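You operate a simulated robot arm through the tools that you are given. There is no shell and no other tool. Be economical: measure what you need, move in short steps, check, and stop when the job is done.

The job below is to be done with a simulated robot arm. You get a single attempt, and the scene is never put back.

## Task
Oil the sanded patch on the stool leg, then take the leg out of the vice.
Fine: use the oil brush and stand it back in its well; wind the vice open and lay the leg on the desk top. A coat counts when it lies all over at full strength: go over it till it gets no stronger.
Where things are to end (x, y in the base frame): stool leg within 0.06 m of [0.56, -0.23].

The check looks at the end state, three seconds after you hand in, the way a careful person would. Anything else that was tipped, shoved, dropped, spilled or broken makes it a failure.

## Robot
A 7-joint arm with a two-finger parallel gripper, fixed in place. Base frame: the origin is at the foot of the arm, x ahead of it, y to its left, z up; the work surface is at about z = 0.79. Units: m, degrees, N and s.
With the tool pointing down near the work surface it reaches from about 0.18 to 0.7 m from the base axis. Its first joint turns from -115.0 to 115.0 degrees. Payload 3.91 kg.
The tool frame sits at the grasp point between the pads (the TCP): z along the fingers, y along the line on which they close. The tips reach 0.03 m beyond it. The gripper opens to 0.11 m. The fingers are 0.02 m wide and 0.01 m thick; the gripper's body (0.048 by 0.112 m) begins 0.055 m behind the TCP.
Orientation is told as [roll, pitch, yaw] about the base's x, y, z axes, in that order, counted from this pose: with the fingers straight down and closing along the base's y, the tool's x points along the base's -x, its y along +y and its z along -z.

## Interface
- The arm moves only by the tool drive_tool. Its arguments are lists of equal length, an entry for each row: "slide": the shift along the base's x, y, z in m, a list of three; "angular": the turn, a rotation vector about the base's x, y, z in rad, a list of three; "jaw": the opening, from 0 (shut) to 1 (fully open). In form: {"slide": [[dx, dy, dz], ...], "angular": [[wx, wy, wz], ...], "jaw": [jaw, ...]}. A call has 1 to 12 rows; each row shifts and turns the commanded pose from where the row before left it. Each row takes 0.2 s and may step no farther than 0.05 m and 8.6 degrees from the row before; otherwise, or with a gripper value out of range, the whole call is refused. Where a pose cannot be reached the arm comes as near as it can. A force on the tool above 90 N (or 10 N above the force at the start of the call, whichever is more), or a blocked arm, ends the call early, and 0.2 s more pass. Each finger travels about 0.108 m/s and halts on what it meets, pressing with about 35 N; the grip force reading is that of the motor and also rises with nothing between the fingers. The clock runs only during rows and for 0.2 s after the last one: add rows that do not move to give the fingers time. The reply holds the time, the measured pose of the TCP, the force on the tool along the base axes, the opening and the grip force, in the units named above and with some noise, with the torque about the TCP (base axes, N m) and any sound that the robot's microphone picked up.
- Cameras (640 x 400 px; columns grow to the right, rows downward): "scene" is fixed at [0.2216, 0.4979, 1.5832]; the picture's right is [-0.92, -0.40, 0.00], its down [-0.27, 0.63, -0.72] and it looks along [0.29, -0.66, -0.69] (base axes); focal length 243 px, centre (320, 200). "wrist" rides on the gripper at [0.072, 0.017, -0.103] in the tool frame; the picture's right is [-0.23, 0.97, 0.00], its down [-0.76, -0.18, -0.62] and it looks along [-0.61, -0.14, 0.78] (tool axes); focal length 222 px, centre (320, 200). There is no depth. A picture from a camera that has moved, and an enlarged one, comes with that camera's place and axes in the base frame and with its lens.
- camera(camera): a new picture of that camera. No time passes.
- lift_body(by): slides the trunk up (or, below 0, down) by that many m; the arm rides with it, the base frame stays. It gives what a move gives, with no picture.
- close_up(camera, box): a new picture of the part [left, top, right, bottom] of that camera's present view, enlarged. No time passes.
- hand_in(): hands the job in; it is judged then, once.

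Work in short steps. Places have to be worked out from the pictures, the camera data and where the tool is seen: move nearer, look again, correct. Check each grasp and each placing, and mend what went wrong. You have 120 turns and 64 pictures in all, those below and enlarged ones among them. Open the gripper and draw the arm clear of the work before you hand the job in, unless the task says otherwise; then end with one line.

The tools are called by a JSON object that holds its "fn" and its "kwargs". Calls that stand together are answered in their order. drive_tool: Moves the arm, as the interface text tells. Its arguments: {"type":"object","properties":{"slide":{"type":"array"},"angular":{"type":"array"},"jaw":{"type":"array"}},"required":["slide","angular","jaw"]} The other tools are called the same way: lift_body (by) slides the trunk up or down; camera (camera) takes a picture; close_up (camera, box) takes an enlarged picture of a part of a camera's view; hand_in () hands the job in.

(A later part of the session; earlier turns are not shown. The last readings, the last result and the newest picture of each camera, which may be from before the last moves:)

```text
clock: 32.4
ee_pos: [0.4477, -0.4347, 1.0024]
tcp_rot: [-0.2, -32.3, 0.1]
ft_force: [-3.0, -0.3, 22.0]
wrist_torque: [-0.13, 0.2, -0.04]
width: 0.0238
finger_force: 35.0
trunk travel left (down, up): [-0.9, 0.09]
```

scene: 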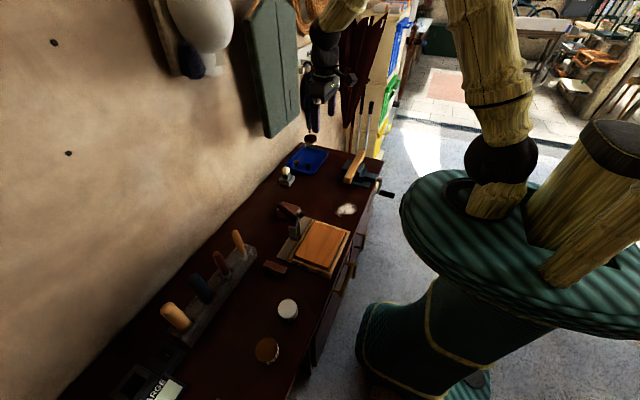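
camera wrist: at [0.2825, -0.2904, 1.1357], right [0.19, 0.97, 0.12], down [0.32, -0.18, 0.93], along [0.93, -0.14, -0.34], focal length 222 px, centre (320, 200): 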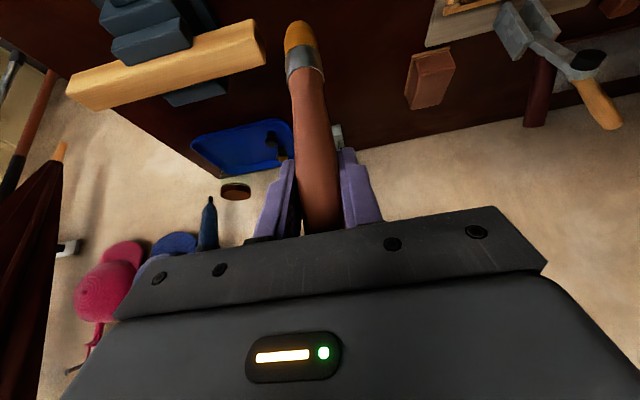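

Contact with 22 N here. I ease slightly and stroke slowly toward -y, checking force.

{"fn": "drive_tool", "kwargs": {"slide": [[0, -0.01, 0.002], [0, -0.011, 0], [0, -0.011, 0], [0, -0.011, 0], [0, -0.011, 0], [0, -0.011, 0], [0, -0.011, 0], [0, -0.011, 0], [0, -0.011, 0], [0, -0.011, 0], [0, -0.011, 0], [0, -0.011, 0]], "angular": [[0, 0, 0], [0, 0, 0], [0, 0, 0], [0, 0, 0], [0, 0, 0], [0, 0, 0], [0, 0, 0], [0, 0, 0], [0, 0, 0], [0, 0, 0], [0, 0, 0], [0, 0, 0]], "jaw": [0.1, 0.1, 0.1, 0.1, 0.1, 0.1, 0.1, 0.1, 0.1, 0.1, 0.1, 0.1]}}

{"fn": "drive_tool", "kwargs": {"slide": [[0.01, 0, -0.001], [0, 0.011, 0], [0, 0.011, 0], [0, 0.011, 0], [0, 0.011, 0], [0, 0.011, 0], [0, 0.011, 0], [0, 0.011, 0], [0, 0.011, 0], [0, 0.011, 0], [0, 0.011, 0], [0, 0.01, 0]], "angular": [[0, 0, 0], [0, 0, 0], [0, 0, 0], [0, 0, 0], [0, 0, 0], [0, 0, 0], [0, 0, 0], [0, 0, 0], [0, 0, 0], [0, 0, 0], [0, 0, 0], [0, 0, 0]], "jaw": [0.1, 0.1, 0.1, 0.1, 0.1, 0.1, 0.1, 0.1, 0.1, 0.1, 0.1, 0.1]}}

{"fn": "drive_tool", "kwargs": {"slide": [[0.01, 0, 0], [0, -0.011, 0], [0, -0.011, 0], [0, -0.011, 0], [0, -0.011, 0], [0, -0.011, 0], [0, -0.011, 0], [0, -0.011, 0], [0, -0.011, 0], [0, -0.011, 0], [0, -0.011, 0], [0, -0.01, 0]], "angular": [[0, 0, 0], [0, 0, 0], [0, 0, 0], [0, 0, 0], [0, 0, 0], [0, 0, 0], [0, 0, 0], [0, 0, 0], [0, 0, 0], [0, 0, 0], [0, 0, 0], [0, 0, 0]], "jaw": [0.1, 0.1, 0.1, 0.1, 0.1, 0.1, 0.1, 0.1, 0.1, 0.1, 0.1, 0.1]}}

{"fn": "drive_tool", "kwargs": {"slide": [[-0.005, 0, 0], [0, 0.011, 0], [0, 0.011, 0], [0, 0.011, 0], [0, 0.011, 0], [0, 0.011, 0], [0, 0.011, 0], [0, 0.011, 0], [0, 0.011, 0], [0, 0.011, 0], [0, 0.011, 0], [0, 0, 0]], "angular": [[0, 0, 0], [0, 0, 0], [0, 0, 0], [0, 0, 0], [0, 0, 0], [0, 0, 0], [0, 0, 0], [0, 0, 0], [0, 0, 0], [0, 0, 0], [0, 0, 0], [0, 0, 0]], "jaw": [0.1, 0.1, 0.1, 0.1, 0.1, 0.1, 0.1, 0.1, 0.1, 0.1, 0.1, 0.1]}}

```text
clock: 35.0
ee_pos: [0.4489, -0.5659, 0.999]
tcp_rot: [0.1, -32.0, -0.1]
ft_force: [-0.3, -0.1, 0.7]
wrist_torque: [0.04, 0.03, 0.0]
width: 0.024
finger_force: 35.0
trunk travel left (down, up): [-0.9, 0.09]
```

```text
clock: 37.6
ee_pos: [0.4559, -0.4434, 1.0011]
tcp_rot: [-0.1, -32.1, 0.1]
ft_force: [0.4, -7.0, 22.6]
wrist_torque: [-0.91, -0.12, 0.0]
width: 0.0243
finger_force: 34.8
trunk travel left (down, up): [-0.9, 0.09]
```

```text
clock: 40.2
ee_pos: [0.4676, -0.5649, 0.9982]
tcp_rot: [0.1, -31.9, 0.0]
ft_force: [0.5, 0.2, 0.2]
wrist_torque: [0.1, -0.01, 0.0]
width: 0.0244
finger_force: 35.5
trunk travel left (down, up): [-0.9, 0.09]
```

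```text
clock: 42.8
ee_pos: [0.4627, -0.4551, 1.0003]
tcp_rot: [0.0, -32.2, 0.1]
ft_force: [0.2, -0.3, -0.3]
wrist_torque: [0.0, -0.02, 0.02]
width: 0.0238
finger_force: 34.8
trunk travel left (down, up): [-0.9, 0.09]
```

Force fades at the far side, so the leg may taper or the brush creep in the grip. I move aside and inspect the coat.

{"fn": "drive_tool", "kwargs": {"slide": [[-0.01, 0.02, 0.03], [-0.02, 0.03, 0.03], [-0.025, 0.04, 0], [-0.025, 0.04, 0], [-0.025, 0.035, 0], [0, 0, 0]], "angular": [[0, 0, 0], [0, 0, 0], [0, 0, 0], [0, 0, 0], [0, 0, 0], [0, 0, 0]], "jaw": [0.1, 0.1, 0.1, 0.1, 0.1, 0.1]}}

{"fn": "close_up", "kwargs": {"camera": "scene", "box": [346, 148, 374, 176]}}

```text
clock: 44.2
ee_pos: [0.3587, -0.2909, 1.0578]
tcp_rot: [-0.1, -32.1, 0.0]
ft_force: [0.3, -0.3, -0.4]
wrist_torque: [-0.02, -0.01, -0.01]
width: 0.024
finger_force: 35.2
trunk travel left (down, up): [-0.9, 0.09]
```

```text
14.29 times, centred on (360, 162) of scene
camera zoom: at [0.2216, 0.4979, 1.5832], right [-0.92, -0.4, 0.0], down [-0.27, 0.63, -0.72], along [0.29, -0.66, -0.69], focal length 3474 px, centre (-251, 743)
```

zoom: 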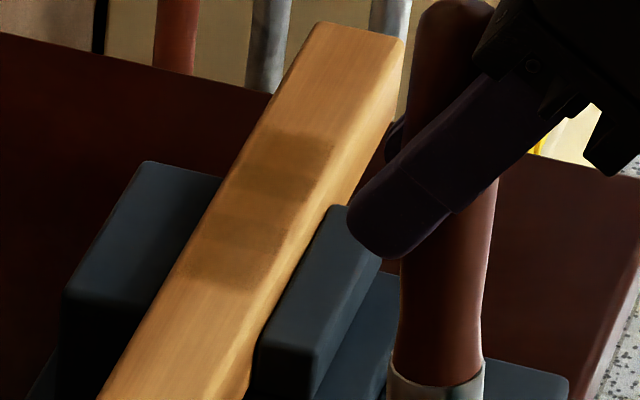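

The coat is uneven, with a lighter band mid-patch. I come down at the middle (y ≈ -0.50) until I feel contact there.

{"fn": "drive_tool", "kwargs": {"slide": [[0.025, -0.04, 0], [0.025, -0.04, 0], [0.025, -0.04, 0], [0.025, -0.04, 0], [0, -0.04, -0.02], [0, -0.009, -0.03], [0, 0, -0.008], [0, 0, -0.002], [0, 0, 0]], "angular": [[0, 0, 0], [0, 0, 0], [0, 0, 0], [0, 0, 0], [0, 0, 0], [0, 0, 0], [0, 0, 0], [0, 0, 0], [0, 0, 0]], "jaw": [0.1, 0.1, 0.1, 0.1, 0.1, 0.1, 0.1, 0.1, 0.1]}}

{"fn": "drive_tool", "kwargs": {"slide": [[0, 0, -0.002], [0, 0, 0]], "angular": [[0, 0, 0], [0, 0, 0]], "jaw": [0.1, 0.1]}}

```text
clock: 46.2
ee_pos: [0.4572, -0.4994, 0.9994]
tcp_rot: [0.0, -32.1, 0.0]
ft_force: [0.2, -0.5, 0.2]
wrist_torque: [0.01, -0.02, 0.01]
width: 0.024
finger_force: 34.9
trunk travel left (down, up): [-0.9, 0.09]
```

```text
clock: 46.8
ee_pos: [0.4578, -0.4989, 0.9989]
tcp_rot: [-0.1, -32.1, 0.3]
ft_force: [0.8, 0.7, 10.8]
wrist_torque: [0.0, -0.17, 0.0]
width: 0.024
finger_force: 34.8
trunk travel left (down, up): [-0.9, 0.09]
```

Contact with ~11 N at commanded z ≈ 0.9965. I stroke to -y lowering slightly to keep contact.

{"fn": "drive_tool", "kwargs": {"slide": [[0, -0.01, 0], [0, -0.01, 0], [0, -0.01, 0], [0, -0.01, 0], [0, -0.01, 0], [0, 0, 0]], "angular": [[0, 0, 0], [0, 0, 0], [0, 0, 0], [0, 0, 0], [0, 0, 0], [0, 0, 0]], "jaw": [0.1, 0.1, 0.1, 0.1, 0.1, 0.1]}}

{"fn": "drive_tool", "kwargs": {"slide": [[0, 0.01, 0], [0, 0.01, 0], [0, 0.01, 0], [0, 0.01, 0], [0, 0.01, 0], [0, 0.01, 0], [0, 0.01, 0], [0, 0.01, 0], [0, 0.01, 0], [0, 0, 0]], "angular": [[0, 0, 0], [0, 0, 0], [0, 0, 0], [0, 0, 0], [0, 0, 0], [0, 0, 0], [0, 0, 0], [0, 0, 0], [0, 0, 0], [0, 0, 0]], "jaw": [0.1, 0.1, 0.1, 0.1, 0.1, 0.1, 0.1, 0.1, 0.1, 0.1]}}

```text
clock: 48.2
ee_pos: [0.4572, -0.5493, 0.9976]
tcp_rot: [0.0, -32.1, -0.1]
ft_force: [1.9, -0.3, 10.3]
wrist_torque: [0.02, -0.03, -0.01]
width: 0.0242
finger_force: 34.9
trunk travel left (down, up): [-0.9, 0.09]
```

```text
clock: 50.4
ee_pos: [0.4579, -0.4578, 0.9989]
tcp_rot: [0.0, -32.2, 0.1]
ft_force: [2.0, -7.3, 22.1]
wrist_torque: [-0.83, -0.34, 0.01]
width: 0.0242
finger_force: 35.2
trunk travel left (down, up): [-0.9, 0.09]
```

Good contact throughout. Now the side lanes at x ≈ 0.448 and 0.468.

{"fn": "drive_tool", "kwargs": {"slide": [[-0.01, 0, 0], [0, -0.01, 0], [0, -0.01, 0], [0, -0.01, -0.0005], [0, -0.01, 0], [0, -0.01, 0], [0, -0.01, -0.0005], [0, -0.01, 0], [0, -0.01, 0], [0, -0.01, -0.0005], [0, -0.005, 0], [0, 0, 0]], "angular": [[0, 0, 0], [0, 0, 0], [0, 0, 0], [0, 0, 0], [0, 0, 0], [0, 0, 0], [0, 0, 0], [0, 0, 0], [0, 0, 0], [0, 0, 0], [0, 0, 0], [0, 0, 0]], "jaw": [0.1, 0.1, 0.1, 0.1, 0.1, 0.1, 0.1, 0.1, 0.1, 0.1, 0.1, 0.1]}}

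{"fn": "drive_tool", "kwargs": {"slide": [[0.01, 0, 0], [0.01, 0, 0], [0, 0.01, 0.0005], [0, 0.01, 0], [0, 0.01, 0], [0, 0.01, 0], [0, 0.01, 0], [0, 0.01, 0], [0, 0.01, 0], [0, 0.01, 0], [0, 0.01, 0], [0, 0, 0]], "angular": [[0, 0, 0], [0, 0, 0], [0, 0, 0], [0, 0, 0], [0, 0, 0], [0, 0, 0], [0, 0, 0], [0, 0, 0], [0, 0, 0], [0, 0, 0], [0, 0, 0], [0, 0, 0]], "jaw": [0.1, 0.1, 0.1, 0.1, 0.1, 0.1, 0.1, 0.1, 0.1, 0.1, 0.1, 0.1]}}

{"fn": "drive_tool", "kwargs": {"slide": [[-0.01, 0.015, 0.03], [-0.02, 0.03, 0.03], [-0.025, 0.04, 0], [-0.025, 0.04, 0], [-0.025, 0.035, 0], [0, 0, 0]], "angular": [[0, 0, 0], [0, 0, 0], [0, 0, 0], [0, 0, 0], [0, 0, 0], [0, 0, 0]], "jaw": [0.1, 0.1, 0.1, 0.1, 0.1, 0.1]}}

{"fn": "close_up", "kwargs": {"camera": "scene", "box": [346, 148, 374, 176]}}

```text
clock: 53.0
ee_pos: [0.4462, -0.5532, 0.9957]
tcp_rot: [0.0, -32.1, 0.0]
ft_force: [-0.4, -0.4, 5.6]
wrist_torque: [0.02, 0.06, 0.01]
width: 0.0239
finger_force: 35.0
trunk travel left (down, up): [-0.9, 0.09]
```

```text
clock: 55.6
ee_pos: [0.4661, -0.4614, 0.9963]
tcp_rot: [0.1, -32.1, 0.0]
ft_force: [0.3, -1.8, 8.6]
wrist_torque: [-0.22, -0.04, 0.01]
width: 0.0243
finger_force: 34.9
trunk travel left (down, up): [-0.9, 0.09]
```

```text
clock: 57.0
ee_pos: [0.3637, -0.3054, 1.0576]
tcp_rot: [-0.1, -32.1, 0.0]
ft_force: [-1.4, -0.1, -0.6]
wrist_torque: [0.03, -0.01, -0.01]
width: 0.0239
finger_force: 34.4
trunk travel left (down, up): [-0.9, 0.09]
```

```text
14.29 times, centred on (360, 162) of scene
camera zoom: at [0.2216, 0.4979, 1.5832], right [-0.92, -0.4, 0.0], down [-0.27, 0.63, -0.72], along [0.29, -0.66, -0.69], focal length 3474 px, centre (-251, 743)
```

zoom: 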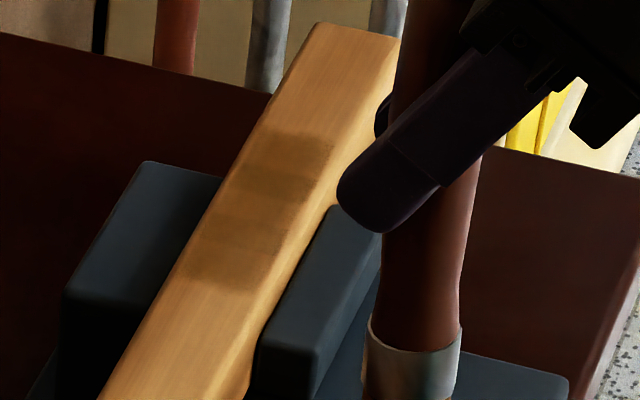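

The coat barely changed; perhaps the brush has run dry. I check the bristles.

{"fn": "close_up", "kwargs": {"camera": "wrist", "box": [220, 0, 380, 100]}}

```text
4.00 times, centred on (300, 50) of wrist
camera zoom: at [0.2482, -0.2877, 1.1059], right [0.19, 0.97, 0.12], down [0.31, -0.18, 0.93], along [0.93, -0.14, -0.34], focal length 888 px, centre (400, 800)
```

zoom: 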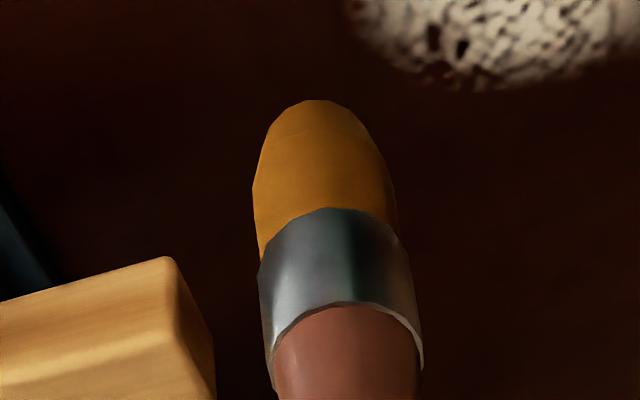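

Still loaded. So more passes with steady contact are needed; the patch spans x ≈ 0.449–0.471. I go again with lanes at 0.455 and 0.465.

{"fn": "drive_tool", "kwargs": {"slide": [[0.025, -0.04, 0], [0.025, -0.04, 0], [0.025, -0.03, 0], [0.016, -0.02, -0.02], [0, -0.01, -0.03], [0, 0, -0.007], [0, 0, -0.003], [0, 0, -0.0015], [0, 0, 0]], "angular": [[0, 0, 0], [0, 0, 0], [0, 0, 0], [0, 0, 0], [0, 0, 0], [0, 0, 0], [0, 0, 0], [0, 0, 0], [0, 0, 0]], "jaw": [0.1, 0.1, 0.1, 0.1, 0.1, 0.1, 0.1, 0.1, 0.1]}}

{"fn": "drive_tool", "kwargs": {"slide": [[0, -0.01, 0], [0, -0.01, 0], [0, -0.01, -0.0003], [0, -0.01, 0], [0, -0.01, -0.0003], [0, -0.01, 0], [0, -0.01, -0.0003], [0, -0.01, 0], [0, -0.01, -0.0003], [0, -0.01, 0], [0, -0.01, 0], [0, 0, 0]], "angular": [[0, 0, 0], [0, 0, 0], [0, 0, 0], [0, 0, 0], [0, 0, 0], [0, 0, 0], [0, 0, 0], [0, 0, 0], [0, 0, 0], [0, 0, 0], [0, 0, 0], [0, 0, 0]], "jaw": [0.1, 0.1, 0.1, 0.1, 0.1, 0.1, 0.1, 0.1, 0.1, 0.1, 0.1, 0.1]}}

{"fn": "drive_tool", "kwargs": {"slide": [[0.01, 0, 0], [0, 0.01, 0], [0, 0.01, 0], [0, 0.01, 0.0003], [0, 0.01, 0], [0, 0.01, 0.0003], [0, 0.01, 0], [0, 0.01, 0.0003], [0, 0.01, 0], [0, 0.01, 0], [0, 0.01, 0], [0, 0, 0]], "angular": [[0, 0, 0], [0, 0, 0], [0, 0, 0], [0, 0, 0], [0, 0, 0], [0, 0, 0], [0, 0, 0], [0, 0, 0], [0, 0, 0], [0, 0, 0], [0, 0, 0], [0, 0, 0]], "jaw": [0.1, 0.1, 0.1, 0.1, 0.1, 0.1, 0.1, 0.1, 0.1, 0.1, 0.1, 0.1]}}

{"fn": "drive_tool", "kwargs": {"slide": [[-0.005, 0, 0], [0, -0.01, 0], [0, -0.01, -0.0003], [0, -0.01, 0], [0, -0.01, -0.0003], [0, -0.01, 0], [0, -0.01, -0.0003], [0, -0.01, 0], [0, -0.01, 0], [0, -0.01, 0], [0, -0.01, 0], [0, 0, 0]], "angular": [[0, 0, 0], [0, 0, 0], [0, 0, 0], [0, 0, 0], [0, 0, 0], [0, 0, 0], [0, 0, 0], [0, 0, 0], [0, 0, 0], [0, 0, 0], [0, 0, 0], [0, 0, 0]], "jaw": [0.1, 0.1, 0.1, 0.1, 0.1, 0.1, 0.1, 0.1, 0.1, 0.1, 0.1, 0.1]}}

```text
clock: 59.0
ee_pos: [0.452, -0.4437, 0.9967]
tcp_rot: [-0.1, -32.2, 0.1]
ft_force: [-0.3, -1.9, 13.5]
wrist_torque: [-0.19, -0.08, -0.02]
width: 0.0242
finger_force: 34.8
trunk travel left (down, up): [-0.9, 0.09]
```

```text
clock: 61.6
ee_pos: [0.4527, -0.5543, 0.9909]
tcp_rot: [-0.3, -31.9, 0.1]
ft_force: [1.3, -4.6, 13.3]
wrist_torque: [-0.41, -0.07, -0.03]
width: 0.0239
finger_force: 34.6
trunk travel left (down, up): [-0.9, 0.09]
```

```text
clock: 64.2
ee_pos: [0.4617, -0.4538, 0.994]
tcp_rot: [-0.1, -32.1, 0.0]
ft_force: [1.1, -7.0, 17.8]
wrist_torque: [-0.65, -0.32, -0.03]
width: 0.024
finger_force: 35.2
trunk travel left (down, up): [-0.9, 0.09]
```

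```text
clock: 66.8
ee_pos: [0.4557, -0.5524, 0.994]
tcp_rot: [0.0, -32.1, 0.1]
ft_force: [-0.3, 0.3, 0.1]
wrist_torque: [0.05, 0.0, -0.03]
width: 0.0237
finger_force: 34.6
trunk travel left (down, up): [-0.9, 0.09]
```

The brush creeps up the grip a little at each pass; I do one return pass slightly lower and then look.

{"fn": "drive_tool", "kwargs": {"slide": [[0.003, 0, -0.003], [0, 0.01, 0], [0, 0.01, 0], [0, 0.01, 0], [0, 0.01, 0.0005], [0, 0.01, 0], [0, 0.01, 0.0005], [0, 0.01, 0], [0, 0.01, 0], [0, 0.01, 0], [0, 0, 0]], "angular": [[0, 0, 0], [0, 0, 0], [0, 0, 0], [0, 0, 0], [0, 0, 0], [0, 0, 0], [0, 0, 0], [0, 0, 0], [0, 0, 0], [0, 0, 0], [0, 0, 0]], "jaw": [0.1, 0.1, 0.1, 0.1, 0.1, 0.1, 0.1, 0.1, 0.1, 0.1, 0.1]}}

{"fn": "drive_tool", "kwargs": {"slide": [[-0.01, 0.015, 0.03], [-0.02, 0.03, 0.03], [-0.025, 0.04, 0], [-0.025, 0.04, 0], [-0.02, 0.035, 0], [0, 0, 0]], "angular": [[0, 0, 0], [0, 0, 0], [0, 0, 0], [0, 0, 0], [0, 0, 0], [0, 0, 0]], "jaw": [0.1, 0.1, 0.1, 0.1, 0.1, 0.1]}}

{"fn": "close_up", "kwargs": {"camera": "scene", "box": [346, 148, 374, 176]}}

```text
clock: 69.2
ee_pos: [0.4595, -0.4631, 0.9945]
tcp_rot: [0.0, -32.2, 0.0]
ft_force: [0.7, -8.3, 23.9]
wrist_torque: [-0.95, -0.24, -0.07]
width: 0.0243
finger_force: 35.2
trunk travel left (down, up): [-0.9, 0.09]
```

```text
clock: 70.6
ee_pos: [0.3628, -0.3048, 1.0525]
tcp_rot: [0.0, -32.1, -0.1]
ft_force: [-0.7, -0.7, -0.4]
wrist_torque: [-0.01, 0.02, 0.03]
width: 0.0238
finger_force: 35.3
trunk travel left (down, up): [-0.9, 0.09]
```

```text
14.29 times, centred on (360, 162) of scene
camera zoom: at [0.2216, 0.4979, 1.5832], right [-0.92, -0.4, 0.0], down [-0.27, 0.63, -0.72], along [0.29, -0.66, -0.69], focal length 3474 px, centre (-251, 743)
```

zoom: 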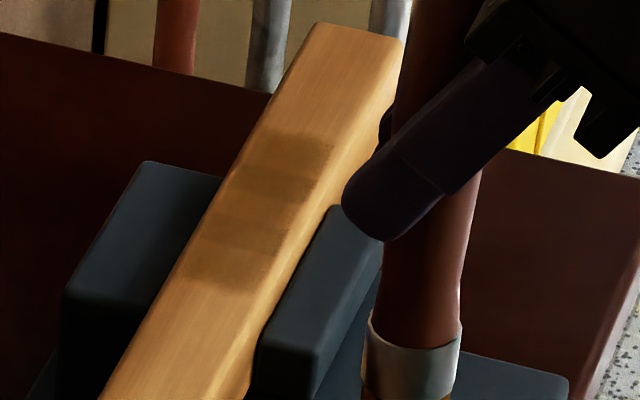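

The look hardly changes any more; the bands may be reflections. I check from the wrist camera at another angle.

{"fn": "drive_tool", "kwargs": {"slide": [[-0.02, 0, 0.03], [-0.02, -0.03, 0.02], [0, -0.03, 0], [0, -0.02, 0], [0, 0, 0]], "angular": [[0, 0, 0], [0, 0, 0], [0, 0, 0], [0, 0, 0], [0, 0, 0]], "jaw": [0.1, 0.1, 0.1, 0.1, 0.1]}}

{"fn": "close_up", "kwargs": {"camera": "wrist", "box": [130, 20, 290, 120]}}

```text
clock: 71.8
ee_pos: [0.3207, -0.3864, 1.1029]
tcp_rot: [0.0, -32.1, -0.1]
ft_force: [-0.8, -1.2, -0.9]
wrist_torque: [0.02, 0.0, 0.0]
width: 0.0239
finger_force: 34.4
trunk travel left (down, up): [-0.9, 0.09]
```

```text
4.00 times, centred on (210, 70) of wrist
camera zoom: at [0.2053, -0.3687, 1.1513], right [0.19, 0.97, 0.12], down [0.31, -0.18, 0.93], along [0.93, -0.14, -0.34], focal length 888 px, centre (760, 720)
```

zoom: 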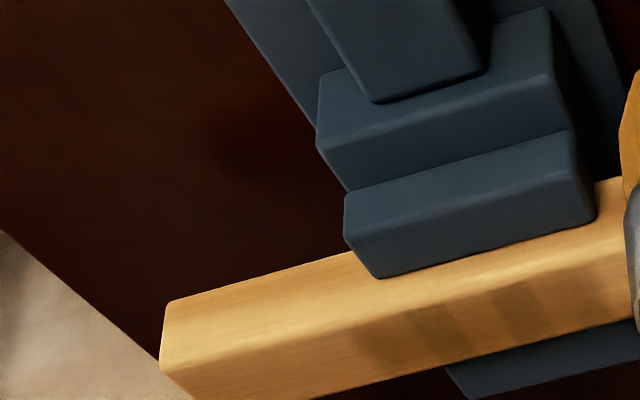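

{"fn": "close_up", "kwargs": {"camera": "wrist", "box": [205, 75, 285, 125]}}

```text
8.00 times, centred on (245, 100) of wrist
camera zoom: at [0.2053, -0.3687, 1.1513], right [0.19, 0.97, 0.12], down [0.31, -0.18, 0.93], along [0.93, -0.14, -0.34], focal length 1777 px, centre (920, 1000)
```

zoom: 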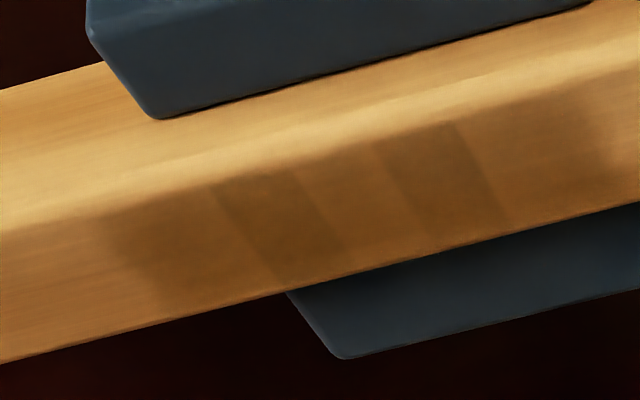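

The bands are real: strips ~15 mm wide at differing strength, lightest at y ≈ -0.492…-0.506 and middling at both ends. I'll scrub the strips again with firm contact, starting at the light middle one.

{"fn": "drive_tool", "kwargs": {"slide": [[0.03, -0.03, 0], [0.035, -0.03, 0], [0.035, -0.03, -0.01], [0.037, -0.02, -0.02], [0, -0.003, -0.03], [0, 0, -0.035], [0, 0, -0.01], [0, 0, -0.003], [0, 0, 0]], "angular": [[0, 0, 0], [0, 0, 0], [0, 0, 0], [0, 0, 0], [0, 0, 0], [0, 0, 0], [0, 0, 0], [0, 0, 0], [0, 0, 0]], "jaw": [0.1, 0.1, 0.1, 0.1, 0.1, 0.1, 0.1, 0.1, 0.1]}}

```text
clock: 73.8
ee_pos: [0.4557, -0.4973, 0.9941]
tcp_rot: [-0.1, -32.1, 0.1]
ft_force: [0.0, -0.1, -0.5]
wrist_torque: [0.01, 0.04, -0.01]
width: 0.0241
finger_force: 35.1
trunk travel left (down, up): [-0.9, 0.09]
```

{"fn": "drive_tool", "kwargs": {"slide": [[0.004, 0, -0.003], [0, 0, -0.001], [0, 0, 0]], "angular": [[0, 0, 0], [0, 0, 0], [0, 0, 0]], "jaw": [0.1, 0.1, 0.1]}}

```text
clock: 74.6
ee_pos: [0.4592, -0.4981, 0.9927]
tcp_rot: [-0.4, -32.3, 0.1]
ft_force: [-7.3, -3.0, 22.3]
wrist_torque: [-0.21, 0.58, -0.02]
width: 0.0238
finger_force: 34.5
trunk travel left (down, up): [-0.9, 0.09]
```

Contact (22 N). I scrub short strokes across the light strip, then extend outward both ways.

{"fn": "drive_tool", "kwargs": {"slide": [[0, -0.008, 0.0005], [0, -0.008, 0], [0, 0.008, 0], [0, 0.008, 0], [0, 0.008, 0], [0, 0.008, 0], [0, -0.008, 0], [0, -0.008, 0], [0, -0.008, 0], [0, -0.008, 0], [0, 0.008, 0], [0, 0.008, 0]], "angular": [[0, 0, 0], [0, 0, 0], [0, 0, 0], [0, 0, 0], [0, 0, 0], [0, 0, 0], [0, 0, 0], [0, 0, 0], [0, 0, 0], [0, 0, 0], [0, 0, 0], [0, 0, 0]], "jaw": [0.1, 0.1, 0.1, 0.1, 0.1, 0.1, 0.1, 0.1, 0.1, 0.1, 0.1, 0.1]}}

{"fn": "drive_tool", "kwargs": {"slide": [[0, -0.008, -0.0005], [0, -0.008, 0], [0, -0.008, 0], [0, -0.008, -0.0005], [0, -0.008, 0], [0, -0.008, 0], [0, 0.008, 0], [0, 0.008, 0], [0, 0.008, 0], [0, 0.008, 0], [0, 0.008, 0], [0, 0.008, 0]], "angular": [[0, 0, 0], [0, 0, 0], [0, 0, 0], [0, 0, 0], [0, 0, 0], [0, 0, 0], [0, 0, 0], [0, 0, 0], [0, 0, 0], [0, 0, 0], [0, 0, 0], [0, 0, 0]], "jaw": [0.1, 0.1, 0.1, 0.1, 0.1, 0.1, 0.1, 0.1, 0.1, 0.1, 0.1, 0.1]}}

{"fn": "drive_tool", "kwargs": {"slide": [[0, 0.008, 0.0005], [0, 0.008, 0], [0, 0.008, 0.0005], [0, 0.008, 0], [0, 0.008, 0], [0, 0.008, 0], [0, -0.008, 0], [0, -0.008, 0], [0, -0.008, 0], [0, -0.008, 0], [0, -0.008, -0.0005], [0, -0.008, 0]], "angular": [[0, 0, 0], [0, 0, 0], [0, 0, 0], [0, 0, 0], [0, 0, 0], [0, 0, 0], [0, 0, 0], [0, 0, 0], [0, 0, 0], [0, 0, 0], [0, 0, 0], [0, 0, 0]], "jaw": [0.1, 0.1, 0.1, 0.1, 0.1, 0.1, 0.1, 0.1, 0.1, 0.1, 0.1, 0.1]}}

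```text
clock: 77.2
ee_pos: [0.4616, -0.4968, 0.9915]
tcp_rot: [-0.1, -32.0, -0.2]
ft_force: [-1.2, -4.0, 16.8]
wrist_torque: [-0.45, 0.07, -0.06]
width: 0.0238
finger_force: 35.5
trunk travel left (down, up): [-0.9, 0.09]
```

```text
clock: 79.8
ee_pos: [0.4616, -0.4974, 0.9912]
tcp_rot: [-0.1, -32.2, 0.0]
ft_force: [1.1, -7.3, 19.6]
wrist_torque: [-0.77, -0.34, -0.06]
width: 0.0239
finger_force: 35.2
trunk travel left (down, up): [-0.9, 0.09]
```

```text
clock: 82.4
ee_pos: [0.4618, -0.4946, 0.9907]
tcp_rot: [0.0, -32.2, 0.1]
ft_force: [1.2, 4.5, 12.9]
wrist_torque: [0.57, -0.3, 0.08]
width: 0.0237
finger_force: 35.4
trunk travel left (down, up): [-0.9, 0.09]
```

Contact held well. I move aside and look again from the wrist camera's same vantage.

{"fn": "drive_tool", "kwargs": {"slide": [[0, 0.003, 0.035], [-0.03, 0.01, 0.035], [-0.035, 0.03, 0.02], [-0.035, 0.03, 0.015], [-0.04, 0.03, 0.008], [0, 0.008, 0], [0, 0, 0]], "angular": [[0, 0, 0], [0, 0, 0], [0, 0, 0], [0, 0, 0], [0, 0, 0], [0, 0, 0], [0, 0, 0]], "jaw": [0.1, 0.1, 0.1, 0.1, 0.1, 0.1, 0.1]}}

{"fn": "close_up", "kwargs": {"camera": "wrist", "box": [205, 75, 285, 125]}}

```text
refused: row 3 steps farther than a row can; nothing moved
```

```text
8.00 times, centred on (245, 100) of wrist
camera zoom: at [0.3463, -0.4774, 1.0394], right [0.19, 0.97, 0.12], down [0.31, -0.18, 0.93], along [0.93, -0.14, -0.34], focal length 1777 px, centre (920, 1000)
```

zoom: 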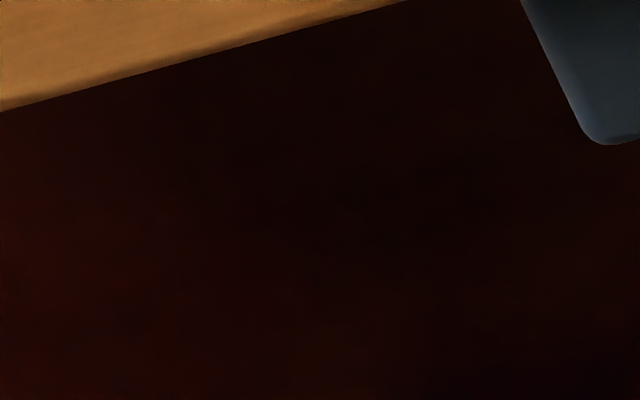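

That was refused (a row too long). While still in contact, I add two more full passes on side lanes before looking.

{"fn": "drive_tool", "kwargs": {"slide": [[-0.007, 0.012, 0.0005], [0, 0.012, 0], [0, 0.012, 0], [0, 0.01, 0], [0, -0.012, 0], [0, -0.012, 0], [0, -0.012, 0], [0, -0.012, -0.0005], [0, -0.012, 0], [0, -0.012, -0.0005], [0, -0.012, 0], [0, -0.012, -0.0005]], "angular": [[0, 0, 0], [0, 0, 0], [0, 0, 0], [0, 0, 0], [0, 0, 0], [0, 0, 0], [0, 0, 0], [0, 0, 0], [0, 0, 0], [0, 0, 0], [0, 0, 0], [0, 0, 0]], "jaw": [0.1, 0.1, 0.1, 0.1, 0.1, 0.1, 0.1, 0.1, 0.1, 0.1, 0.1, 0.1]}}

{"fn": "drive_tool", "kwargs": {"slide": [[0.007, -0.005, -0.0005], [0.006, 0, 0], [0, 0.012, 0], [0, 0.012, 0.0005], [0, 0.012, 0], [0, 0.012, 0.0005], [0, 0.012, 0], [0, 0.012, 0.0005], [0, 0.012, 0], [0, 0.012, 0], [0, 0, 0]], "angular": [[0, 0, 0], [0, 0, 0], [0, 0, 0], [0, 0, 0], [0, 0, 0], [0, 0, 0], [0, 0, 0], [0, 0, 0], [0, 0, 0], [0, 0, 0], [0, 0, 0]], "jaw": [0.1, 0.1, 0.1, 0.1, 0.1, 0.1, 0.1, 0.1, 0.1, 0.1, 0.1]}}

{"fn": "drive_tool", "kwargs": {"slide": [[0, 0.003, 0.035], [-0.03, 0.01, 0.03], [-0.035, 0.02, 0.02], [-0.035, 0.02, 0.015], [-0.04, 0.015, 0.01], [0, 0.005, 0], [0, 0, 0]], "angular": [[0, 0, 0], [0, 0, 0], [0, 0, 0], [0, 0, 0], [0, 0, 0], [0, 0, 0], [0, 0, 0]], "jaw": [0.1, 0.1, 0.1, 0.1, 0.1, 0.1, 0.1]}}

```text
clock: 85.0
ee_pos: [0.4537, -0.5471, 0.9896]
tcp_rot: [-0.1, -32.0, 0.2]
ft_force: [1.3, -1.4, 15.5]
wrist_torque: [0.09, -0.17, -0.04]
width: 0.0243
finger_force: 35.5
trunk travel left (down, up): [-0.9, 0.09]
```

```text
clock: 87.4
ee_pos: [0.4678, -0.4565, 0.9897]
tcp_rot: [-0.1, -32.2, 0.2]
ft_force: [0.3, -5.1, 19.8]
wrist_torque: [-0.51, -0.18, 0.0]
width: 0.024
finger_force: 34.7
trunk travel left (down, up): [-0.9, 0.09]
```

```text
clock: 89.0
ee_pos: [0.3287, -0.3802, 1.1002]
tcp_rot: [-0.1, -32.1, -0.1]
ft_force: [0.5, 0.0, -0.6]
wrist_torque: [0.01, 0.0, 0.01]
width: 0.024
finger_force: 35.0
trunk travel left (down, up): [-0.9, 0.09]
```

{"fn": "close_up", "kwargs": {"camera": "wrist", "box": [200, 70, 280, 120]}}

```text
8.00 times, centred on (240, 95) of wrist
camera zoom: at [0.2139, -0.3637, 1.1494], right [0.19, 0.97, 0.12], down [0.31, -0.18, 0.93], along [0.93, -0.14, -0.34], focal length 1777 px, centre (960, 1040)
```

zoom: 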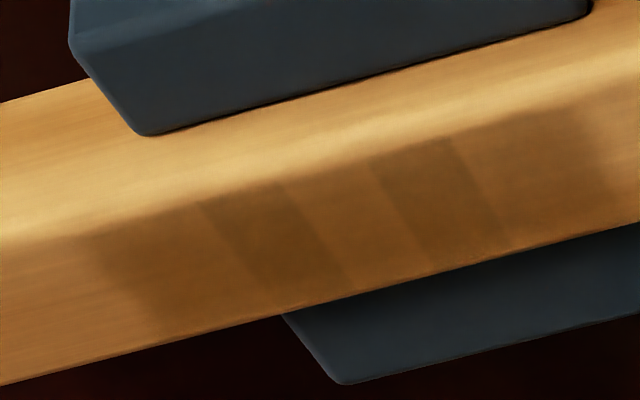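

The strips look exactly as before: likely three overlapping coat decals (overlaps look darker), i.e. saturated. To rule out a drying brush I'll dip once more and check whether it gets any stronger.

{"fn": "drive_tool", "kwargs": {"slide": [[0.03, 0.035, 0], [0.03, 0.035, -0.01], [0.03, 0.035, -0.01], [0.01, 0.045, 0], [0, 0.048, 0], [0, 0.048, 0], [0, 0.048, 0], [0, 0.048, 0], [0, 0.048, 0], [0, 0.048, 0], [0, 0.048, 0], [0, 0.048, 0]], "angular": [[0, 0, 0], [0, 0, 0], [0, 0, 0], [0, 0, 0], [0, 0, 0], [0, 0, 0], [0, 0, 0], [0, 0, 0], [0, 0, 0], [0, 0, 0], [0, 0, 0], [0, 0, 0]], "jaw": [0.1, 0.1, 0.1, 0.1, 0.1, 0.1, 0.1, 0.1, 0.1, 0.1, 0.1, 0.1]}}

{"fn": "drive_tool", "kwargs": {"slide": [[0, 0.045, 0], [0, 0.045, 0], [0, 0.045, 0], [0, 0.045, 0], [0, 0.04, 0], [0, 0, 0]], "angular": [[0, 0, 0], [0, 0, 0], [0, 0, 0], [0, 0, 0], [0, 0, 0], [0, 0, 0]], "jaw": [0.1, 0.1, 0.1, 0.1, 0.1, 0.1]}}

```text
clock: 91.6
ee_pos: [0.4433, 0.1542, 1.0752]
tcp_rot: [-0.1, -32.1, 0.0]
ft_force: [-0.9, -0.4, -1.2]
wrist_torque: [-0.03, 0.02, 0.01]
width: 0.0239
finger_force: 35.3
out of reach, approached as far as the arm can: row 8, 9
trunk travel left (down, up): [-0.9, 0.09]
```

```text
clock: 93.0
ee_pos: [0.4433, 0.3707, 1.0747]
tcp_rot: [0.2, -32.0, -0.1]
ft_force: [0.2, -0.8, -1.1]
wrist_torque: [0.04, 0.05, 0.01]
width: 0.0243
finger_force: 34.8
trunk travel left (down, up): [-0.9, 0.09]
```

Now I centre on the can and descend.

{"fn": "drive_tool", "kwargs": {"slide": [[-0.011, 0.005, -0.04], [0, 0, -0.04], [0, 0, -0.035], [0, 0, -0.01], [0, 0, -0.008], [0, 0, 0]], "angular": [[0, 0, 0], [0, 0, 0], [0, 0, 0], [0, 0, 0], [0, 0, 0], [0, 0, 0]], "jaw": [0.1, 0.1, 0.1, 0.1, 0.1, 0.1]}}

```text
clock: 94.4
ee_pos: [0.4317, 0.375, 0.9423]
tcp_rot: [-0.1, -32.2, 0.0]
ft_force: [0.3, 0.0, -1.2]
wrist_torque: [0.02, 0.01, -0.03]
width: 0.024
finger_force: 34.7
trunk travel left (down, up): [-0.9, 0.09]
```

{"fn": "drive_tool", "kwargs": {"slide": [[0, 0, -0.004], [0, 0, -0.003], [0, 0, 0]], "angular": [[0, 0, 0], [0, 0, 0], [0, 0, 0]], "jaw": [0.1, 0.1, 0.1]}}

{"fn": "drive_tool", "kwargs": {"slide": [[0, 0, 0.03], [0, 0, 0.04], [0, 0, 0.04], [0, 0, 0.03], [0, -0.04, 0], [0, -0.04, 0], [0, -0.045, 0], [0, -0.045, 0], [0, -0.045, 0], [0, -0.045, 0], [0, -0.045, 0]], "angular": [[0, 0, 0], [0, 0, 0], [0, 0, 0], [0, 0, 0], [0, 0, 0], [0, 0, 0], [0, 0, 0], [0, 0, 0], [0, 0, 0], [0, 0, 0], [0, 0, 0]], "jaw": [0.1, 0.1, 0.1, 0.1, 0.1, 0.1, 0.1, 0.1, 0.1, 0.1, 0.1]}}

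```text
clock: 95.2
ee_pos: [0.4316, 0.3752, 0.9393]
tcp_rot: [0.2, -32.5, -0.2]
ft_force: [-0.2, 1.3, 28.7]
wrist_torque: [0.17, -0.31, 0.0]
width: 0.0243
finger_force: 35.1
trunk travel left (down, up): [-0.9, 0.09]
```

```text
clock: 97.6
ee_pos: [0.4355, 0.0694, 1.0795]
tcp_rot: [0.2, -32.0, 0.0]
ft_force: [0.2, 0.2, -1.1]
wrist_torque: [0.06, 0.01, 0.02]
width: 0.024
finger_force: 35.0
out of reach, approached as far as the arm can: row 11
trunk travel left (down, up): [-0.9, 0.09]
```

Dipped again (28 N contact). Back to the leg.

{"fn": "drive_tool", "kwargs": {"slide": [[0, -0.045, 0], [0, -0.045, 0], [0, -0.045, 0], [0, -0.045, 0], [0, -0.045, 0], [0, -0.045, 0], [0, -0.045, 0], [0.005, -0.045, 0], [0.01, -0.045, 0], [0.01, -0.045, 0], [0, -0.045, 0], [0, 0, 0]], "angular": [[0, 0, 0], [0, 0, 0], [0, 0, 0], [0, 0, 0], [0, 0, 0], [0, 0, 0], [0, 0, 0], [0, 0, 0], [0, 0, 0], [0, 0, 0], [0, 0, 0], [0, 0, 0]], "jaw": [0.1, 0.1, 0.1, 0.1, 0.1, 0.1, 0.1, 0.1, 0.1, 0.1, 0.1, 0.1]}}

{"fn": "drive_tool", "kwargs": {"slide": [[0, 0, -0.04], [0, 0, -0.035], [0, 0, -0.008], [0, 0, -0.003], [0, 0, 0]], "angular": [[0, 0, 0], [0, 0, 0], [0, 0, 0], [0, 0, 0], [0, 0, 0]], "jaw": [0.1, 0.1, 0.1, 0.1, 0.1]}}

```text
clock: 100.2
ee_pos: [0.4728, -0.4276, 1.0722]
tcp_rot: [-0.1, -32.0, 0.0]
ft_force: [-0.2, -0.4, -0.8]
wrist_torque: [-0.03, 0.01, 0.0]
width: 0.024
finger_force: 34.9
out of reach, approached as far as the arm can: row 1
trunk travel left (down, up): [-0.9, 0.09]
```

```text
clock: 101.4
ee_pos: [0.47, -0.4266, 0.9894]
tcp_rot: [-0.2, -32.2, 0.1]
ft_force: [-1.3, 0.3, 16.2]
wrist_torque: [-0.16, 0.0, 0.04]
width: 0.0242
finger_force: 34.6
trunk travel left (down, up): [-0.9, 0.09]
```

In contact at the near end. I run three full passes.

{"fn": "drive_tool", "kwargs": {"slide": [[-0.008, -0.01, 0], [0, -0.012, 0], [0, -0.012, 0], [0, -0.012, -0.0005], [0, -0.012, 0], [0, -0.012, -0.0005], [0, -0.012, 0], [0, -0.012, -0.0005], [0, -0.012, 0], [0, -0.012, -0.0005], [0, -0.012, 0], [0, 0, 0]], "angular": [[0, 0, 0], [0, 0, 0], [0, 0, 0], [0, 0, 0], [0, 0, 0], [0, 0, 0], [0, 0, 0], [0, 0, 0], [0, 0, 0], [0, 0, 0], [0, 0, 0], [0, 0, 0]], "jaw": [0.1, 0.1, 0.1, 0.1, 0.1, 0.1, 0.1, 0.1, 0.1, 0.1, 0.1, 0.1]}}

{"fn": "drive_tool", "kwargs": {"slide": [[-0.008, 0, -0.0005], [0, 0.012, 0], [0, 0.012, 0], [0, 0.012, 0.0005], [0, 0.012, 0], [0, 0.012, 0.0005], [0, 0.012, 0], [0, 0.012, 0.0005], [0, 0.012, 0], [0, 0.01, 0], [0, 0, 0]], "angular": [[0, 0, 0], [0, 0, 0], [0, 0, 0], [0, 0, 0], [0, 0, 0], [0, 0, 0], [0, 0, 0], [0, 0, 0], [0, 0, 0], [0, 0, 0], [0, 0, 0]], "jaw": [0.1, 0.1, 0.1, 0.1, 0.1, 0.1, 0.1, 0.1, 0.1, 0.1, 0.1]}}

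{"fn": "drive_tool", "kwargs": {"slide": [[0.005, -0.012, -0.0005], [0, -0.012, 0], [0, -0.012, 0], [0, -0.012, -0.0005], [0, -0.012, 0], [0, -0.012, -0.0005], [0, -0.012, 0], [0, -0.012, -0.0005], [0, 0, 0]], "angular": [[0, 0, 0], [0, 0, 0], [0, 0, 0], [0, 0, 0], [0, 0, 0], [0, 0, 0], [0, 0, 0], [0, 0, 0], [0, 0, 0]], "jaw": [0.1, 0.1, 0.1, 0.1, 0.1, 0.1, 0.1, 0.1, 0.1]}}

{"fn": "drive_tool", "kwargs": {"slide": [[0, 0, 0.035], [-0.03, 0.02, 0.03], [-0.03, 0.03, 0.02], [-0.03, 0.035, 0.015], [-0.04, 0.03, 0.01], [0, 0.04, 0], [0, 0.01, 0], [0, 0, 0]], "angular": [[0, 0, 0], [0, 0, 0], [0, 0, 0], [0, 0, 0], [0, 0, 0], [0, 0, 0], [0, 0, 0], [0, 0, 0]], "jaw": [0.1, 0.1, 0.1, 0.1, 0.1, 0.1, 0.1, 0.1]}}

```text
clock: 104.0
ee_pos: [0.4603, -0.5514, 0.9856]
tcp_rot: [-0.2, -32.1, 0.0]
ft_force: [0.3, -3.6, 14.8]
wrist_torque: [-0.27, -0.15, -0.09]
width: 0.0242
finger_force: 35.5
trunk travel left (down, up): [-0.9, 0.09]
```

```text
clock: 106.4
ee_pos: [0.4547, -0.4483, 0.9868]
tcp_rot: [0.1, -32.1, 0.0]
ft_force: [-0.1, -3.0, 10.9]
wrist_torque: [-0.35, -0.19, -0.03]
width: 0.0241
finger_force: 35.0
trunk travel left (down, up): [-0.9, 0.09]
```

```text
clock: 108.4
ee_pos: [0.4576, -0.5435, 0.9868]
tcp_rot: [-0.1, -32.1, 0.1]
ft_force: [1.6, -0.6, 13.2]
wrist_torque: [0.24, -0.2, -0.02]
width: 0.0243
finger_force: 35.0
trunk travel left (down, up): [-0.9, 0.09]
```

```text
refused: row 5 steps farther than a row can; nothing moved
```

{"fn": "drive_tool", "kwargs": {"slide": [[0, 0, 0.035], [-0.03, 0.02, 0.03], [-0.03, 0.03, 0.02], [-0.03, 0.035, 0.015], [-0.038, 0.03, 0.01], [0, 0.04, 0], [0, 0.01, 0], [0, 0, 0]], "angular": [[0, 0, 0], [0, 0, 0], [0, 0, 0], [0, 0, 0], [0, 0, 0], [0, 0, 0], [0, 0, 0], [0, 0, 0]], "jaw": [0.1, 0.1, 0.1, 0.1, 0.1, 0.1, 0.1, 0.1]}}

{"fn": "close_up", "kwargs": {"camera": "wrist", "box": [200, 70, 280, 120]}}

```text
clock: 110.2
ee_pos: [0.3328, -0.3771, 1.0951]
tcp_rot: [0.0, -32.1, 0.0]
ft_force: [-0.5, 0.0, 0.0]
wrist_torque: [0.01, 0.0, 0.01]
width: 0.0241
finger_force: 35.1
trunk travel left (down, up): [-0.9, 0.09]
```

```text
8.00 times, centred on (240, 95) of wrist
camera zoom: at [0.2168, -0.3596, 1.1453], right [0.19, 0.97, 0.12], down [0.31, -0.18, 0.93], along [0.93, -0.14, -0.34], focal length 1777 px, centre (960, 1040)
```

zoom: 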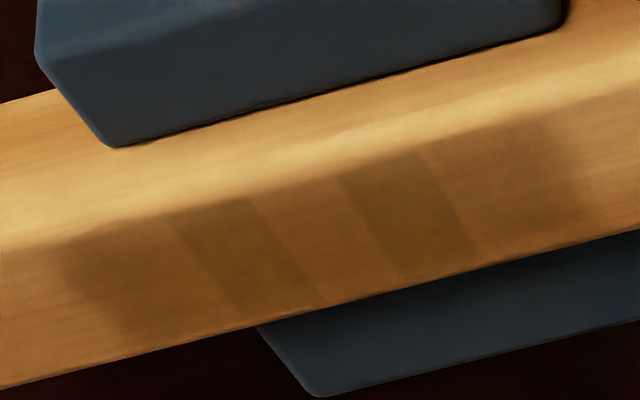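

No change after a fresh dip: the coat is at full strength. Now I carry the brush back to its well at (0.677, 0.2425).

{"fn": "drive_tool", "kwargs": {"slide": [[0.03, 0.035, 0], [0.03, 0.035, 0], [0.03, 0.035, 0], [0, 0.045, 0], [0, 0.048, 0], [0, 0.048, 0], [0, 0.048, 0], [0, 0.048, 0], [0, 0.048, 0], [0, 0.048, 0], [0, 0.048, 0], [0, 0.048, 0]], "angular": [[0, 0, 0], [0, 0, 0], [0, 0, 0], [0, 0, 0], [0, 0, 0], [0, 0, 0], [0, 0, 0], [0, 0, 0], [0, 0, 0], [0, 0, 0], [0, 0, 0], [0, 0, 0]], "jaw": [0.1, 0.1, 0.1, 0.1, 0.1, 0.1, 0.1, 0.1, 0.1, 0.1, 0.1, 0.1]}}

{"fn": "drive_tool", "kwargs": {"slide": [[0, 0.04, 0], [0, 0.035, 0], [0.04, 0, 0], [0.04, 0, 0], [0.04, 0, 0], [0.04, 0, 0], [0, 0, 0]], "angular": [[0, 0, 0], [0, 0, 0], [0, 0, 0], [0, 0, 0], [0, 0, 0], [0, 0, 0], [0, 0, 0]], "jaw": [0.1, 0.1, 0.1, 0.1, 0.1, 0.1, 0.1]}}

```text
clock: 112.8
ee_pos: [0.4423, 0.149, 1.0876]
tcp_rot: [-0.1, -32.1, 0.1]
ft_force: [-0.6, -0.4, 0.5]
wrist_torque: [-0.01, -0.02, 0.0]
width: 0.0239
finger_force: 34.9
out of reach, approached as far as the arm can: row 7, 8
trunk travel left (down, up): [-0.9, 0.09]
```

```text
clock: 114.4
ee_pos: [0.6045, 0.2235, 1.0903]
tcp_rot: [-0.1, -32.1, 0.0]
ft_force: [0.1, 0.5, -0.5]
wrist_torque: [0.04, 0.01, -0.01]
width: 0.0239
finger_force: 34.7
trunk travel left (down, up): [-0.9, 0.09]
```

I finish aligning above the well and look before lowering.

{"fn": "drive_tool", "kwargs": {"slide": [[0.036, 0.01, 0], [0.0363, 0.009, -0.02], [0, 0, -0.02], [0, 0, 0]], "angular": [[0, 0, 0], [0, 0, 0], [0, 0, 0], [0, 0, 0]], "jaw": [0.1, 0.1, 0.1, 0.1]}}

{"fn": "close_up", "kwargs": {"camera": "wrist", "box": [220, 0, 380, 100]}}

```text
clock: 115.4
ee_pos: [0.6772, 0.2443, 1.0497]
tcp_rot: [0.0, -32.0, 0.0]
ft_force: [0.4, -0.4, -0.1]
wrist_torque: [-0.02, -0.02, -0.04]
width: 0.0238
finger_force: 35.2
trunk travel left (down, up): [-0.9, 0.09]
```

```text
4.00 times, centred on (300, 50) of wrist
camera zoom: at [0.5621, 0.2613, 1.0996], right [0.19, 0.97, 0.12], down [0.31, -0.18, 0.93], along [0.93, -0.14, -0.34], focal length 888 px, centre (400, 800)
```

zoom: 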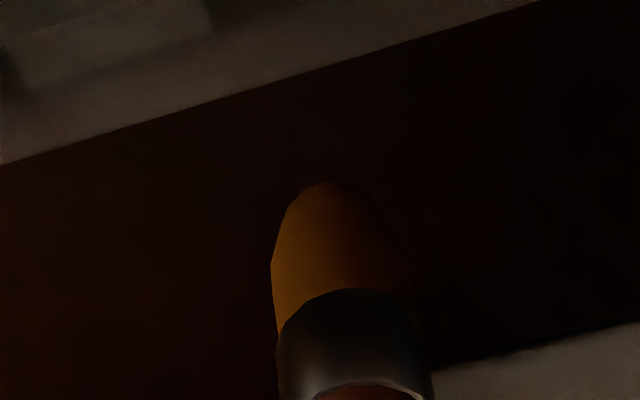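

The brush has slid ~0.025 m up in the grip. I lower until the tip is just above the well mouth and check alignment from the scene camera.

{"fn": "drive_tool", "kwargs": {"slide": [[0, -0.001, -0.03], [0, 0, -0.03], [0, 0, -0.018], [0, 0, 0]], "angular": [[0, 0, 0], [0, 0, 0], [0, 0, 0], [0, 0, 0]], "jaw": [0.1, 0.1, 0.1, 0.1]}}

{"fn": "close_up", "kwargs": {"camera": "scene", "box": [200, 230, 260, 290]}}

{"fn": "close_up", "kwargs": {"camera": "wrist", "box": [220, 0, 380, 100]}}

```text
clock: 116.4
ee_pos: [0.6804, 0.2414, 0.9724]
tcp_rot: [0.0, -32.1, 0.0]
ft_force: [-0.9, 0.2, -0.3]
wrist_torque: [0.02, 0.0, -0.01]
width: 0.0239
finger_force: 34.9
trunk travel left (down, up): [-0.9, 0.09]
```

```text
6.67 times, centred on (230, 260) of scene
camera zoom: at [0.2216, 0.4979, 1.5832], right [-0.92, -0.4, 0.0], down [-0.27, 0.63, -0.72], along [0.29, -0.66, -0.69], focal length 1621 px, centre (920, -200)
```

zoom: 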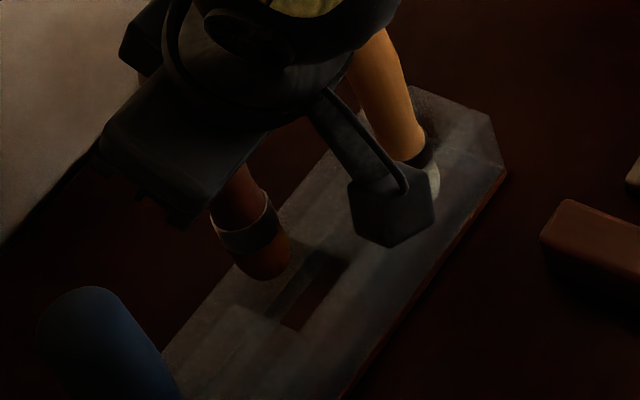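

```text
4.00 times, centred on (300, 50) of wrist
camera zoom: at [0.5638, 0.2582, 1.0207], right [0.19, 0.97, 0.12], down [0.31, -0.18, 0.93], along [0.93, -0.14, -0.34], focal length 888 px, centre (400, 800)
```

zoom: 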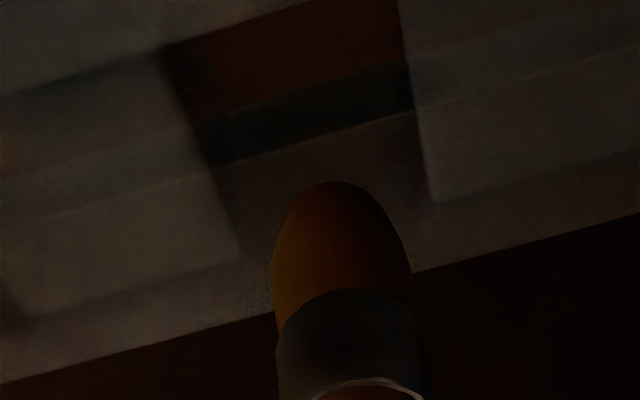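

The hole centre reads about (0.675, 0.240), while the bristle tip sits near (0.686, 0.245), a slight forward lean. I shift back 0.011 in x and 0.004 in y, then lower a little watching force.

{"fn": "drive_tool", "kwargs": {"slide": [[-0.011, -0.003, 0], [0, 0, -0.01], [0, 0, -0.01], [0, 0, -0.008], [0, 0, 0]], "angular": [[0, 0, 0], [0, 0, 0], [0, 0, 0], [0, 0, 0], [0, 0, 0]], "jaw": [0.1, 0.1, 0.1, 0.1, 0.1]}}

{"fn": "close_up", "kwargs": {"camera": "wrist", "box": [220, 0, 380, 100]}}

```text
clock: 117.6
ee_pos: [0.6664, 0.2406, 0.9442]
tcp_rot: [0.0, -32.1, 0.0]
ft_force: [-0.7, 0.7, -0.6]
wrist_torque: [0.01, -0.01, 0.01]
width: 0.0241
finger_force: 34.9
trunk travel left (down, up): [-0.9, 0.09]
```

```text
4.00 times, centred on (300, 50) of wrist
camera zoom: at [0.5501, 0.2569, 0.9923], right [0.19, 0.97, 0.12], down [0.31, -0.18, 0.93], along [0.93, -0.14, -0.34], focal length 888 px, centre (400, 800)
```

zoom: 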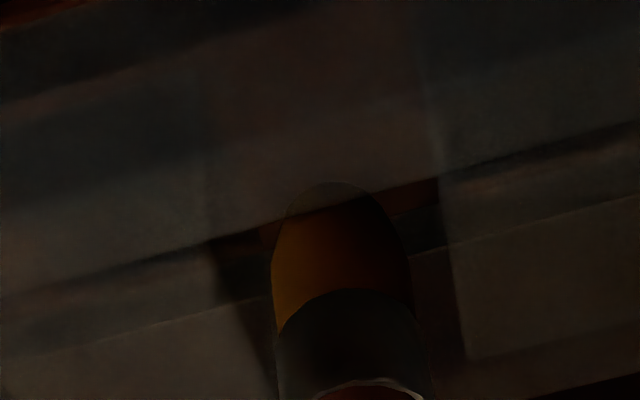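

The tip is inside the mouth, centred in y. I continue down to the bottom.

{"fn": "drive_tool", "kwargs": {"slide": [[0.001, 0, -0.01], [0.001, 0, -0.01], [0, 0, -0.01], [0, 0, -0.006], [0, 0, 0]], "angular": [[0, 0, 0], [0, 0, 0], [0, 0, 0], [0, 0, 0], [0, 0, 0]], "jaw": [0.1, 0.1, 0.1, 0.1, 0.1]}}

```text
clock: 118.8
ee_pos: [0.6668, 0.2412, 0.9092]
tcp_rot: [0.0, -32.2, 0.0]
ft_force: [-0.4, -0.6, 3.5]
wrist_torque: [-0.06, -0.04, 0.01]
width: 0.0242
finger_force: 35.2
trunk travel left (down, up): [-0.9, 0.09]
```

Bottom contact at z = 0.909, as expected. I open the jaws and draw back.

{"fn": "drive_tool", "kwargs": {"slide": [[0, 0, 0], [0, 0, 0], [0, 0, 0], [-0.02, 0, 0.01], [-0.04, 0, 0.02], [-0.04, 0, 0.02], [-0.04, 0, 0.02], [-0.04, 0, 0.02], [0, 0, 0]], "angular": [[0, 0, 0], [0, 0, 0], [0, 0, 0], [0, 0, 0], [0, 0, 0], [0, 0, 0], [0, 0, 0], [0, 0, 0], [0, 0, 0]], "jaw": [0.3, 0.5, 0.6, 0.6, 0.6, 0.6, 0.6, 0.6, 0.6]}}

{"fn": "camera", "kwargs": {"camera": "wrist"}}

```text
clock: 120.8
ee_pos: [0.4899, 0.2386, 0.9944]
tcp_rot: [0.0, -32.1, 0.0]
ft_force: [0.2, 0.0, 0.7]
wrist_torque: [0.03, 0.01, -0.01]
width: 0.066
finger_force: 0.1
trunk travel left (down, up): [-0.9, 0.09]
```

```text
10 pictures are left
camera wrist: at [0.3737, 0.2554, 1.0443], right [0.19, 0.97, 0.12], down [0.31, -0.18, 0.93], along [0.93, -0.14, -0.34], focal length 222 px, centre (320, 200)
```

wrist: 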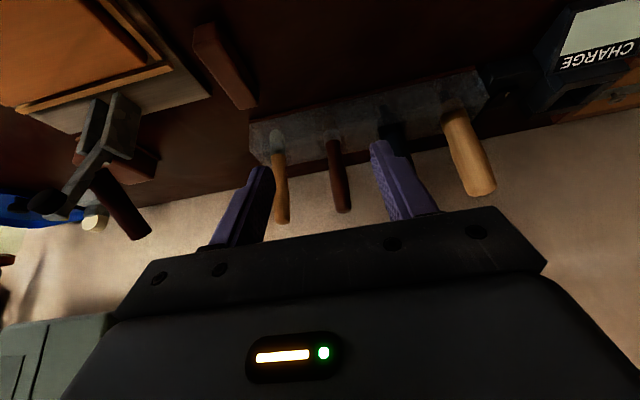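

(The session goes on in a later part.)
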